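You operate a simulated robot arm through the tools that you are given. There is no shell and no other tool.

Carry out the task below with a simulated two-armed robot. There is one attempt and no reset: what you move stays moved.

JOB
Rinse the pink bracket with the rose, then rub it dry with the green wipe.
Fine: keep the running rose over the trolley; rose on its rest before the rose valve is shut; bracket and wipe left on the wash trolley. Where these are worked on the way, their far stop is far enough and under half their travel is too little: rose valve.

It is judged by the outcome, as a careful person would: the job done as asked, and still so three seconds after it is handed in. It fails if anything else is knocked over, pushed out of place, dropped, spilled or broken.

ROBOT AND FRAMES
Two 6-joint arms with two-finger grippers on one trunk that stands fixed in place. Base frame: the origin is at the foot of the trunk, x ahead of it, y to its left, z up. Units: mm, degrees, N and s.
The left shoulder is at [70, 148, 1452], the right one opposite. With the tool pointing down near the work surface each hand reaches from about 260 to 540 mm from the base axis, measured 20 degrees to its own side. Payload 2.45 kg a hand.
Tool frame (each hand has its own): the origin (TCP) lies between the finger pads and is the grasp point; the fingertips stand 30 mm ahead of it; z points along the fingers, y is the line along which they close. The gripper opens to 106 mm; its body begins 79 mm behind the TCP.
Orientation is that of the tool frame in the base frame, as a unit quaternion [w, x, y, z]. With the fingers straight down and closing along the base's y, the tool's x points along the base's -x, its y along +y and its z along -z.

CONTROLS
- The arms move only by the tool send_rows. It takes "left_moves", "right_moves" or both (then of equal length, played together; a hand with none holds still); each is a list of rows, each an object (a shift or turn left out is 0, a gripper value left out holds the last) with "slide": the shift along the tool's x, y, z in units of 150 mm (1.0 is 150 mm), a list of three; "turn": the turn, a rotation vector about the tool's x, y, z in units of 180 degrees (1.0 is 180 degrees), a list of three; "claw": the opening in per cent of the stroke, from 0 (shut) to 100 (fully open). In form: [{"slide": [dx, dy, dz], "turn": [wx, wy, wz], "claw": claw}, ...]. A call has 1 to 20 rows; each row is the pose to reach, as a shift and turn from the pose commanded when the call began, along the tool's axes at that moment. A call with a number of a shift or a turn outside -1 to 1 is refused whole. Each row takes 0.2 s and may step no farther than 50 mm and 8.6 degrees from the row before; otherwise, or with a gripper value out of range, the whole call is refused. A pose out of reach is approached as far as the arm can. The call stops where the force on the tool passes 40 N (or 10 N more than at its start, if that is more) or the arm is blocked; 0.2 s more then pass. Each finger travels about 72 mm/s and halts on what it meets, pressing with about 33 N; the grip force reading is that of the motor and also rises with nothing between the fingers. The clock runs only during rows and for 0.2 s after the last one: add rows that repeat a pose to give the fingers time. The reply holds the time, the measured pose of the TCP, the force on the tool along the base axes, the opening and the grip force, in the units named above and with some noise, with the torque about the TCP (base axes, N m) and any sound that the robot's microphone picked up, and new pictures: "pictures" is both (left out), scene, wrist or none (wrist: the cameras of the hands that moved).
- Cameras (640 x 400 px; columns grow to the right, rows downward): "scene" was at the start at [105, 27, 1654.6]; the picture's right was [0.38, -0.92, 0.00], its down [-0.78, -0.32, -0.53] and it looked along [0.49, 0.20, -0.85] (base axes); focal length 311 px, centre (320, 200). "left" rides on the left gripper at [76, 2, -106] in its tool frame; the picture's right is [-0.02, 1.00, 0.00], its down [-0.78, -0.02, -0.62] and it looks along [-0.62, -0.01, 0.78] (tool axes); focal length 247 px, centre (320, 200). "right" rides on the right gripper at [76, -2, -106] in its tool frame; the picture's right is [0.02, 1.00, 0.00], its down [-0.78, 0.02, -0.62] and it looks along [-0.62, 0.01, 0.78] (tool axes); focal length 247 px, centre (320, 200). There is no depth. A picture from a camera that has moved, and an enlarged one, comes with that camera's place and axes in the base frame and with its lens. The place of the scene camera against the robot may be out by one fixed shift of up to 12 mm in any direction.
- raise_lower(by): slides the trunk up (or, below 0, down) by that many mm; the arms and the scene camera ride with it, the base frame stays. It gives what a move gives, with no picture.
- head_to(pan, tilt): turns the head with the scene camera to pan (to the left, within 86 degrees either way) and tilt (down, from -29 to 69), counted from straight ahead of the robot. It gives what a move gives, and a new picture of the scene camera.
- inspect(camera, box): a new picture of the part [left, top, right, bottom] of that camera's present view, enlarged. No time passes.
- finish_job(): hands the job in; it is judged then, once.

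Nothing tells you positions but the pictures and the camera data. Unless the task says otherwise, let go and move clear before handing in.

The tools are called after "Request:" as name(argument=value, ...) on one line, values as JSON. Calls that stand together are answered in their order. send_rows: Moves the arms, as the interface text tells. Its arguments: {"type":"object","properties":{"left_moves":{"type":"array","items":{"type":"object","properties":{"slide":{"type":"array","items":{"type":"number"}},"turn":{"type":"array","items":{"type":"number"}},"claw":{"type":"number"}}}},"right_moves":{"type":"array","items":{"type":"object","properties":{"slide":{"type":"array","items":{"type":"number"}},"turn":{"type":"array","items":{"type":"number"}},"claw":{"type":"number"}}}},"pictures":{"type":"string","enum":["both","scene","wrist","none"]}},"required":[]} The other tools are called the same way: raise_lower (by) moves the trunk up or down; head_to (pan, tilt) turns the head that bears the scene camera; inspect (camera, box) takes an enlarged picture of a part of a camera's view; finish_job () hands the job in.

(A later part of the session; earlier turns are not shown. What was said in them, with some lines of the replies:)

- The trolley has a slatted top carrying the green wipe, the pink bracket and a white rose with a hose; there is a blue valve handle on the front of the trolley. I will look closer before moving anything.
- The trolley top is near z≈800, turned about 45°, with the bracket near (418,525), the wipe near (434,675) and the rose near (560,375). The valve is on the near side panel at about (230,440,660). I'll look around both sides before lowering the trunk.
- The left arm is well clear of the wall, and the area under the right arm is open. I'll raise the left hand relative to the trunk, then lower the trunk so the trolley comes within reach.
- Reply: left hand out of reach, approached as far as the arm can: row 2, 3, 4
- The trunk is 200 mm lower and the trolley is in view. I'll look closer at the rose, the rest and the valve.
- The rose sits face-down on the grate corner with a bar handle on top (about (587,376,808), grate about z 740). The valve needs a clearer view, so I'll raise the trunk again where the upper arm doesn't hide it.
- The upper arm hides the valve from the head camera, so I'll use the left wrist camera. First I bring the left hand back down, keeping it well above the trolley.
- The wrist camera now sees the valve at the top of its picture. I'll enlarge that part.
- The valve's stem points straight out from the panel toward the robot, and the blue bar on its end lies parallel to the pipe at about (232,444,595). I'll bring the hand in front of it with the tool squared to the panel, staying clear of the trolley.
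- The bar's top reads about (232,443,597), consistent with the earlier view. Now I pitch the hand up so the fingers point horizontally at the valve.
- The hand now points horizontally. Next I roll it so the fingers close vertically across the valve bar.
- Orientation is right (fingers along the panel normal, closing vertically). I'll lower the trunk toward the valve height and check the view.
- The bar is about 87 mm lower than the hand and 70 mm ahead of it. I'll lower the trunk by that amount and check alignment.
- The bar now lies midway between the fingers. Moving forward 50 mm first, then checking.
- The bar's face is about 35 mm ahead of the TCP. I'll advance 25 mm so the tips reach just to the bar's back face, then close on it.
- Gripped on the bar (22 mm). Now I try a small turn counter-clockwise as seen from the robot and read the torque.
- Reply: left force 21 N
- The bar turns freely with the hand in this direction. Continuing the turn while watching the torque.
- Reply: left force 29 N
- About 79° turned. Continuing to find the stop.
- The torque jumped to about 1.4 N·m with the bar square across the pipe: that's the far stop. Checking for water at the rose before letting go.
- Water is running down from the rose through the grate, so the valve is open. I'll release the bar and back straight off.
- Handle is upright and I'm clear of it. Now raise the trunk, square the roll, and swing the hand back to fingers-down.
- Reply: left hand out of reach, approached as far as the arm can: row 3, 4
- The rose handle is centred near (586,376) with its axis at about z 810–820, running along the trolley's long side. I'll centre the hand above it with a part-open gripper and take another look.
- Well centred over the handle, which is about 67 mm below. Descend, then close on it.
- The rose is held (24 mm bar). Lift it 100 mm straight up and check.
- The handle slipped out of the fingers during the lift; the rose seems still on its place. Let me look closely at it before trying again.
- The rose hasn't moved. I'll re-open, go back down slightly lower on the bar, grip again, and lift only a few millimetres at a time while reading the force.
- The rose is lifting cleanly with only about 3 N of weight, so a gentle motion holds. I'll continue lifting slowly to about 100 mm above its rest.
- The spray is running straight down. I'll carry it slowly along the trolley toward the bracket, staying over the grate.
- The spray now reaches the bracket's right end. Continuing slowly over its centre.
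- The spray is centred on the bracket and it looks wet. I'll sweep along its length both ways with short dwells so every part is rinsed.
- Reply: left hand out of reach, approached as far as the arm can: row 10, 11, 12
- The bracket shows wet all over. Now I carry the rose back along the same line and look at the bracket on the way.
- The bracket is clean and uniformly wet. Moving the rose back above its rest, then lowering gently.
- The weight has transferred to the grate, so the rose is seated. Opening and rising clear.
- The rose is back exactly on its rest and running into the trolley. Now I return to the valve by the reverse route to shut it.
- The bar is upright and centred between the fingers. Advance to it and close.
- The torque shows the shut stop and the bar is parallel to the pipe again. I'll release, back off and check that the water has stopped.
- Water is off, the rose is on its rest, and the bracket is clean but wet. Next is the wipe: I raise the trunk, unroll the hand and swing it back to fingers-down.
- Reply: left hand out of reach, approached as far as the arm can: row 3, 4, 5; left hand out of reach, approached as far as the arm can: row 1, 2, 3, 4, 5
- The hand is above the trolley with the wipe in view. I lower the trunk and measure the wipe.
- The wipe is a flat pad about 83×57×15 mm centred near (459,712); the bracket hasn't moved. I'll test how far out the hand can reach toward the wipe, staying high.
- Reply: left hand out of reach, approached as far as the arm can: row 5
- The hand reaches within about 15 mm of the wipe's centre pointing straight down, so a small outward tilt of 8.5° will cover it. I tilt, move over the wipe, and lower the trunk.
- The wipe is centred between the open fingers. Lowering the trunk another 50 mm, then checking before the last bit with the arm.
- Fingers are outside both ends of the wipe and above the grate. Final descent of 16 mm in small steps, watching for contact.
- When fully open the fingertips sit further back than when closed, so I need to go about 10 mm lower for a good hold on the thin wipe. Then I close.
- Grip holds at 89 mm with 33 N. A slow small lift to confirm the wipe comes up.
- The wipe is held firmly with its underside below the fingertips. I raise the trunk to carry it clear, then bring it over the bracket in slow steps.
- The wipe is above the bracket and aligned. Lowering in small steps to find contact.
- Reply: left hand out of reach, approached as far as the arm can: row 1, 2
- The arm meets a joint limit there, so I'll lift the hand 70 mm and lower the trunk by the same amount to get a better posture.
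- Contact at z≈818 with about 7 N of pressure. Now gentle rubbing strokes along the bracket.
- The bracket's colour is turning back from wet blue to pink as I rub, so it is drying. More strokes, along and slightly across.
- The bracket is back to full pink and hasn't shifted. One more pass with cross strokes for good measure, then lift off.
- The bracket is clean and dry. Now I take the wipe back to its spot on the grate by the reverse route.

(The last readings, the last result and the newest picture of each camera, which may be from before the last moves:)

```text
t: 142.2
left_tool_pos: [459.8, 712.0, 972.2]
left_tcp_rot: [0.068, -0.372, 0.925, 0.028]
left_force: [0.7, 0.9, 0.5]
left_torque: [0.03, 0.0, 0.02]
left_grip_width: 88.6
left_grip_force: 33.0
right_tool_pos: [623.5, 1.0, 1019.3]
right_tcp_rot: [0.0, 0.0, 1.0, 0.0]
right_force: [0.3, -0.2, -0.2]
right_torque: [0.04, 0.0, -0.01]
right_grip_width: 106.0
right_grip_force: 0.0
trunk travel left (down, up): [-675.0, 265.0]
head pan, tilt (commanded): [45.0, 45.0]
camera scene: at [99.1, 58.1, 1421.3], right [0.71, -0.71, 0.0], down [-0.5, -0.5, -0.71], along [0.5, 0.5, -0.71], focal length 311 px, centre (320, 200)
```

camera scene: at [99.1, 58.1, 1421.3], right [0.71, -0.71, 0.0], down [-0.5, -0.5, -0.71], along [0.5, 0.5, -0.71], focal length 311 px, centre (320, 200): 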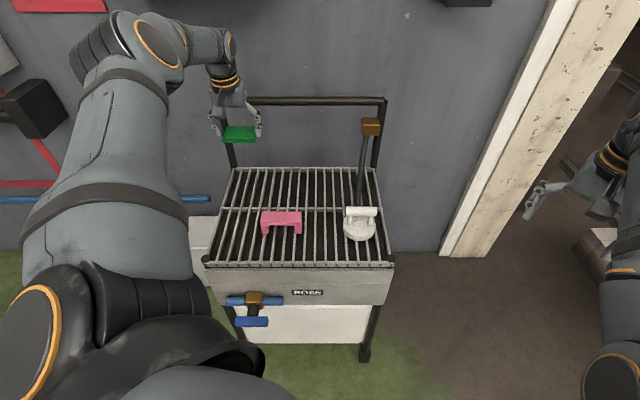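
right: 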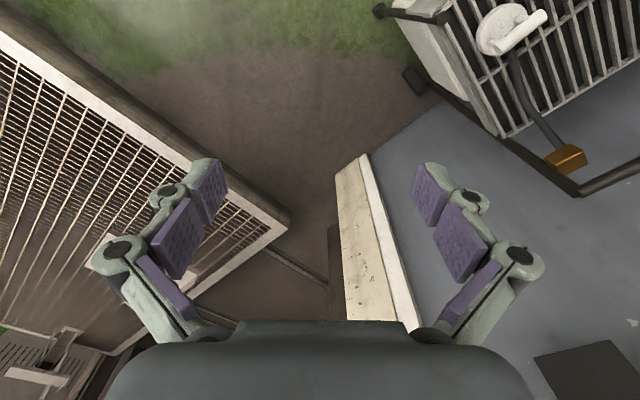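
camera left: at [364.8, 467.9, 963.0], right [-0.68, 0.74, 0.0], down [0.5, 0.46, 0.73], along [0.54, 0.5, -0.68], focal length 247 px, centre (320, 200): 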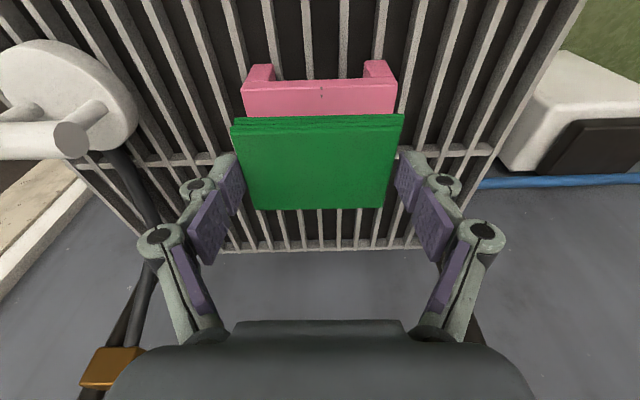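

Request:
raise_lower(by=-192)

Request:
send_rows(left_moves=[{"slide": [0.003, 0, 0.0198], "claw": 50}, {"slide": [0.006, 0, 0.0396], "claw": 50}, {"slide": [0.006, 0, 0.0396], "claw": 50}], pictures="both")

Request:
inspect(camera="scene", box=[190, 80, 290, 160])

```text
t: 144.3
left_tool_pos: [458.3, 711.5, 779.0]
left_tcp_rot: [0.068, -0.373, 0.925, 0.028]
left_force: [0.9, -0.5, 0.2]
left_torque: [-0.01, -0.01, 0.02]
left_grip_width: 88.8
left_grip_force: 33.0
right_tool_pos: [624.9, -0.1, 828.8]
right_tcp_rot: [-0.001, 0.0, 1.0, 0.001]
right_force: [-0.4, -0.1, 0.5]
right_torque: [-0.01, -0.03, -0.02]
right_grip_width: 106.0
right_grip_force: 0.0
trunk travel left (down, up): [-483.0, 457.0]
head pan, tilt (commanded): [45.0, 45.0]
```

```text
t: 145.1
left_tool_pos: [458.5, 712.3, 774.9]
left_tcp_rot: [0.068, -0.373, 0.925, 0.028]
left_force: [0.3, 0.3, -0.3]
left_torque: [0.0, 0.04, 0.0]
left_grip_width: 88.8
left_grip_force: 32.7
right_tool_pos: [623.7, -1.0, 828.4]
right_tcp_rot: [0.0, 0.001, 1.0, 0.0]
right_force: [0.1, 0.2, 0.0]
right_torque: [0.03, 0.01, 0.0]
right_grip_width: 106.2
right_grip_force: 0.0
trunk travel left (down, up): [-483.0, 457.0]
head pan, tilt (commanded): [45.0, 45.0]
camera scene: at [98.6, 57.9, 1229.4], right [0.71, -0.71, 0.0], down [-0.5, -0.5, -0.71], along [0.5, 0.5, -0.71], focal length 311 px, centre (320, 200)
camera left: at [391.6, 648.9, 869.3], right [-0.68, 0.74, 0.0], down [0.5, 0.46, 0.73], along [0.54, 0.5, -0.68], focal length 247 px, centre (320, 200)
```

scene: 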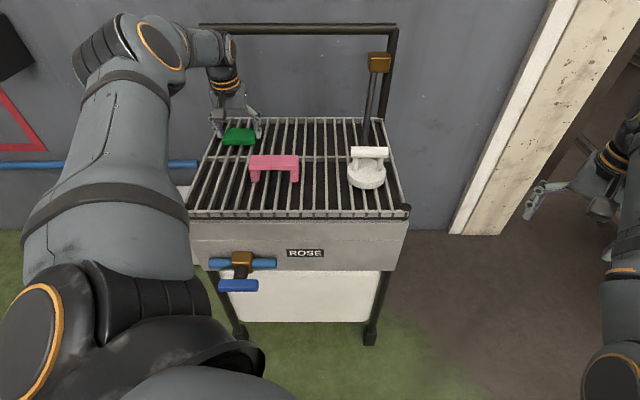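
left: 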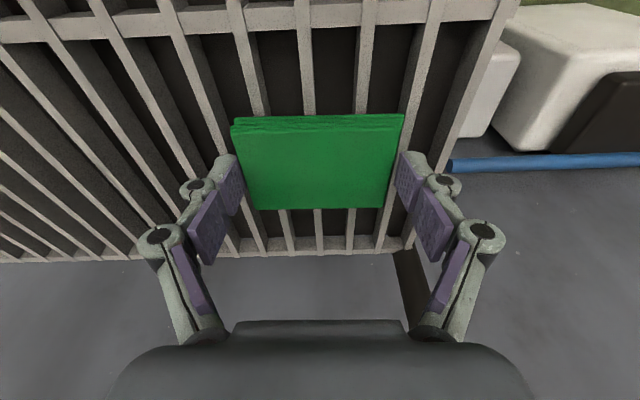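

```text
5.00 times, centred on (240, 120) of scene
camera zoom: at [98.6, 57.9, 1229.4], right [0.71, -0.71, 0.0], down [-0.5, -0.5, -0.71], along [0.5, 0.5, -0.71], focal length 1557 px, centre (720, 600)
```

zoom: 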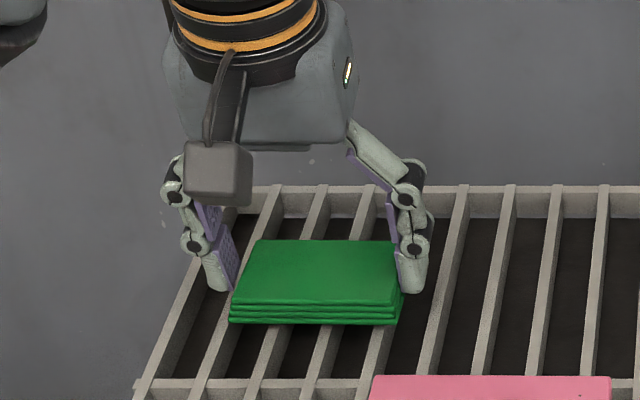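

Nearly down. Lowering a few more millimetres to feel the grate.

Request:
send_rows(left_moves=[{"slide": [0.002, 0, 0.0165], "claw": 50}, {"slide": [0.004, 0, 0.03], "claw": 50}, {"slide": [0.004, 0, 0.03], "claw": 50}], pictures="none")

Request:
send_rows(left_moves=[{"slide": [0.002, 0, 0.0132], "claw": 50}, {"slide": [0.002, 0, 0.0132], "claw": 50}], pictures="none")

```text
t: 145.9
left_tool_pos: [457.9, 710.4, 768.9]
left_tcp_rot: [0.069, -0.373, 0.925, 0.028]
left_force: [-0.1, 0.4, 0.1]
left_torque: [-0.01, 0.0, 0.01]
left_grip_width: 88.8
left_grip_force: 32.4
right_tool_pos: [625.1, -0.0, 829.0]
right_tcp_rot: [0.0, 0.001, 1.0, 0.0]
right_force: [0.3, -0.1, -0.5]
right_torque: [0.01, 0.0, 0.0]
right_grip_width: 106.0
right_grip_force: 0.1
trunk travel left (down, up): [-483.0, 457.0]
head pan, tilt (commanded): [45.0, 45.0]
```

```text
t: 146.5
left_tool_pos: [459.0, 711.5, 767.6]
left_tcp_rot: [0.069, -0.373, 0.925, 0.027]
left_force: [-0.8, 1.0, 2.4]
left_torque: [0.0, -0.1, 0.03]
left_grip_width: 88.8
left_grip_force: 33.2
right_tool_pos: [623.7, 0.1, 829.1]
right_tcp_rot: [0.0, 0.0, 1.0, 0.0]
right_force: [-0.5, -0.5, -0.4]
right_torque: [0.01, -0.03, 0.0]
right_grip_width: 106.2
right_grip_force: 0.1
trunk travel left (down, up): [-483.0, 457.0]
head pan, tilt (commanded): [45.0, 45.0]
```

The wipe touches the grate. Open gradually, then rise away.

Request:
send_rows(left_moves=[{"claw": 88}, {"claw": 94}, {"claw": 100}, {"claw": 100}, {"claw": 100}], pictures="wrist")

Request:
raise_lower(by=150)

Request:
inspect(camera="scene", box=[0, 0, 640, 400])

Request:
inspect(camera="left", box=[0, 0, 640, 400])

```text
t: 147.7
left_tool_pos: [458.3, 712.6, 767.5]
left_tcp_rot: [0.069, -0.374, 0.925, 0.028]
left_force: [-0.3, 0.6, -0.6]
left_torque: [-0.02, 0.01, 0.02]
left_grip_width: 106.1
left_grip_force: 0.1
right_tool_pos: [623.7, 1.0, 828.9]
right_tcp_rot: [0.0, 0.0, 1.0, 0.0]
right_force: [-0.2, -0.1, -0.6]
right_torque: [0.02, 0.0, 0.0]
right_grip_width: 106.1
right_grip_force: 0.0
trunk travel left (down, up): [-483.0, 457.0]
head pan, tilt (commanded): [45.0, 45.0]
camera left: at [391.5, 648.9, 862.6], right [-0.68, 0.74, 0.0], down [0.5, 0.46, 0.73], along [0.54, 0.5, -0.68], focal length 247 px, centre (320, 200)
```

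left: 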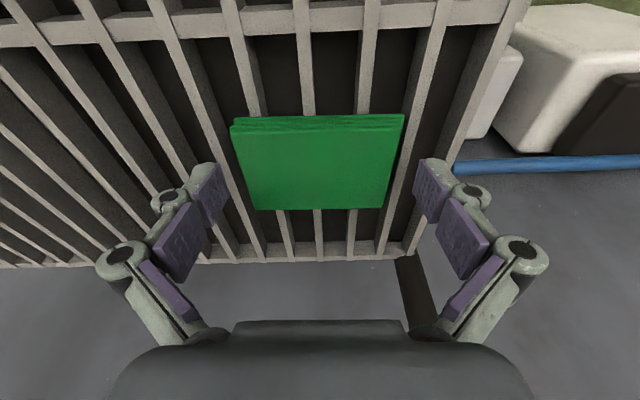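

```text
t: 149.5
left_tool_pos: [458.3, 712.7, 917.9]
left_tcp_rot: [0.07, -0.374, 0.925, 0.028]
left_force: [0.3, -0.2, 0.1]
left_torque: [0.01, -0.01, -0.03]
left_grip_width: 106.0
left_grip_force: 0.1
right_tool_pos: [624.1, -0.6, 978.0]
right_tcp_rot: [0.0, 0.0, 1.0, 0.0]
right_force: [0.4, 0.0, 0.1]
right_torque: [0.0, 0.0, -0.03]
right_grip_width: 105.8
right_grip_force: 0.0
trunk travel left (down, up): [-633.0, 307.0]
head pan, tilt (commanded): [45.0, 45.0]
```

```text
1.00 times, centred on (320, 200) of scene (not enlarged: the box is as wide or as high as the picture)
camera zoom: at [98.8, 58.0, 1379.3], right [0.71, -0.71, 0.0], down [-0.5, -0.5, -0.71], along [0.5, 0.5, -0.71], focal length 311 px, centre (320, 200)
```

zoom: 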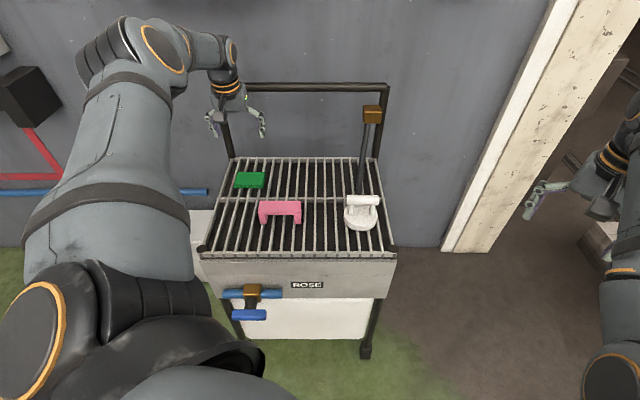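

```text
1.00 times, centred on (320, 200) of left (not enlarged: the box is as wide or as high as the picture)
camera zoom: at [391.7, 649.0, 1012.4], right [-0.68, 0.74, 0.0], down [0.5, 0.46, 0.73], along [0.54, 0.5, -0.68], focal length 247 px, centre (320, 200)
```

zoom: 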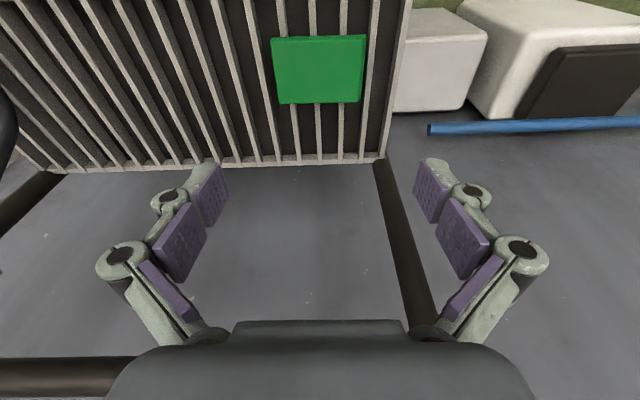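

Everything is back in place and the hand is clear. A last close look at bracket, rose and valve before handing in.

Request:
raise_lower(by=150)

Request:
inspect(camera="scene", box=[190, 160, 410, 300])

Request:
inspect(camera="scene", box=[190, 260, 410, 400])

```text
t: 151.2
left_tool_pos: [459.3, 711.6, 1068.8]
left_tcp_rot: [0.068, -0.372, 0.925, 0.028]
left_force: [-0.4, -0.5, 0.6]
left_torque: [0.02, -0.04, 0.0]
left_grip_width: 106.0
left_grip_force: 0.1
right_tool_pos: [624.1, 0.5, 1128.6]
right_tcp_rot: [0.001, 0.0, 1.0, 0.0]
right_force: [-0.5, 0.7, 0.7]
right_torque: [0.02, -0.03, 0.02]
right_grip_width: 105.8
right_grip_force: 0.0
trunk travel left (down, up): [-783.0, 157.0]
head pan, tilt (commanded): [45.0, 45.0]
```

```text
2.86 times, centred on (300, 230) of scene
camera zoom: at [98.8, 58.0, 1529.3], right [0.71, -0.71, 0.0], down [-0.5, -0.5, -0.71], along [0.5, 0.5, -0.71], focal length 890 px, centre (377, 114)
```

zoom: 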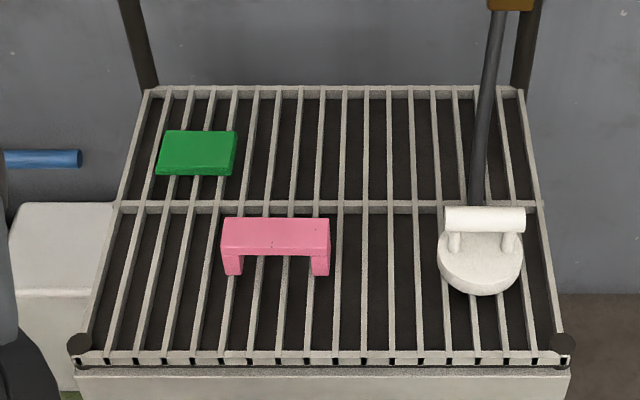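

```text
2.86 times, centred on (300, 330) of scene
camera zoom: at [98.8, 58.0, 1529.3], right [0.71, -0.71, 0.0], down [-0.5, -0.5, -0.71], along [0.5, 0.5, -0.71], focal length 890 px, centre (377, -171)
```

zoom: 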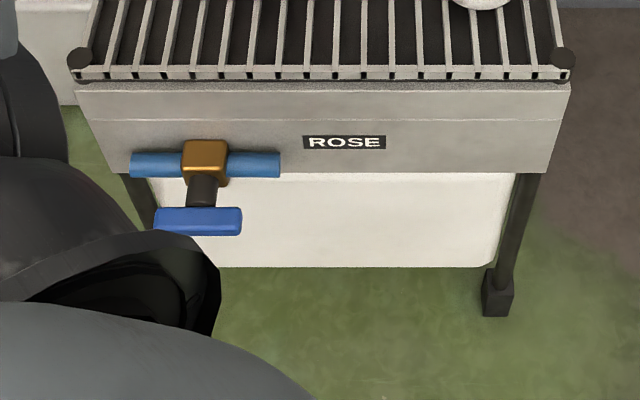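

The bracket is clean, dry and where it started. The wipe is on the grate, the rose is on its rest with no water running, and the valve is shut. Both hands are clear, so I'm handing in.

Request:
finish_job()

```text
The job is handed in.
```

The bracket is rinsed and rubbed dry, and the job has been handed in.

- **Rinse:** I turned the rose valve to its far stop and ran the rose over the bracket for about eight seconds in total. It washed the brown stains off. The running rose stayed over the trolley throughout.
- **Shut-off:** I put the rose back on its rest first, then turned the valve back to its closed stop. No water was running afterwards.
- **Drying:** I rubbed the bracket's top with the green wipe until its colour went from wet blue back to full pink. A few tiny dark specks are still on it. They were there at the start and look like marks in the surface.
- **End state:** The bracket has not moved, and the wipe is back on the grate where it was. I saw nothing else disturbed.

On my first try at lifting the rose, the handle slipped out of the fingers. The rose did not move from its rest, and the second, slower lift held.
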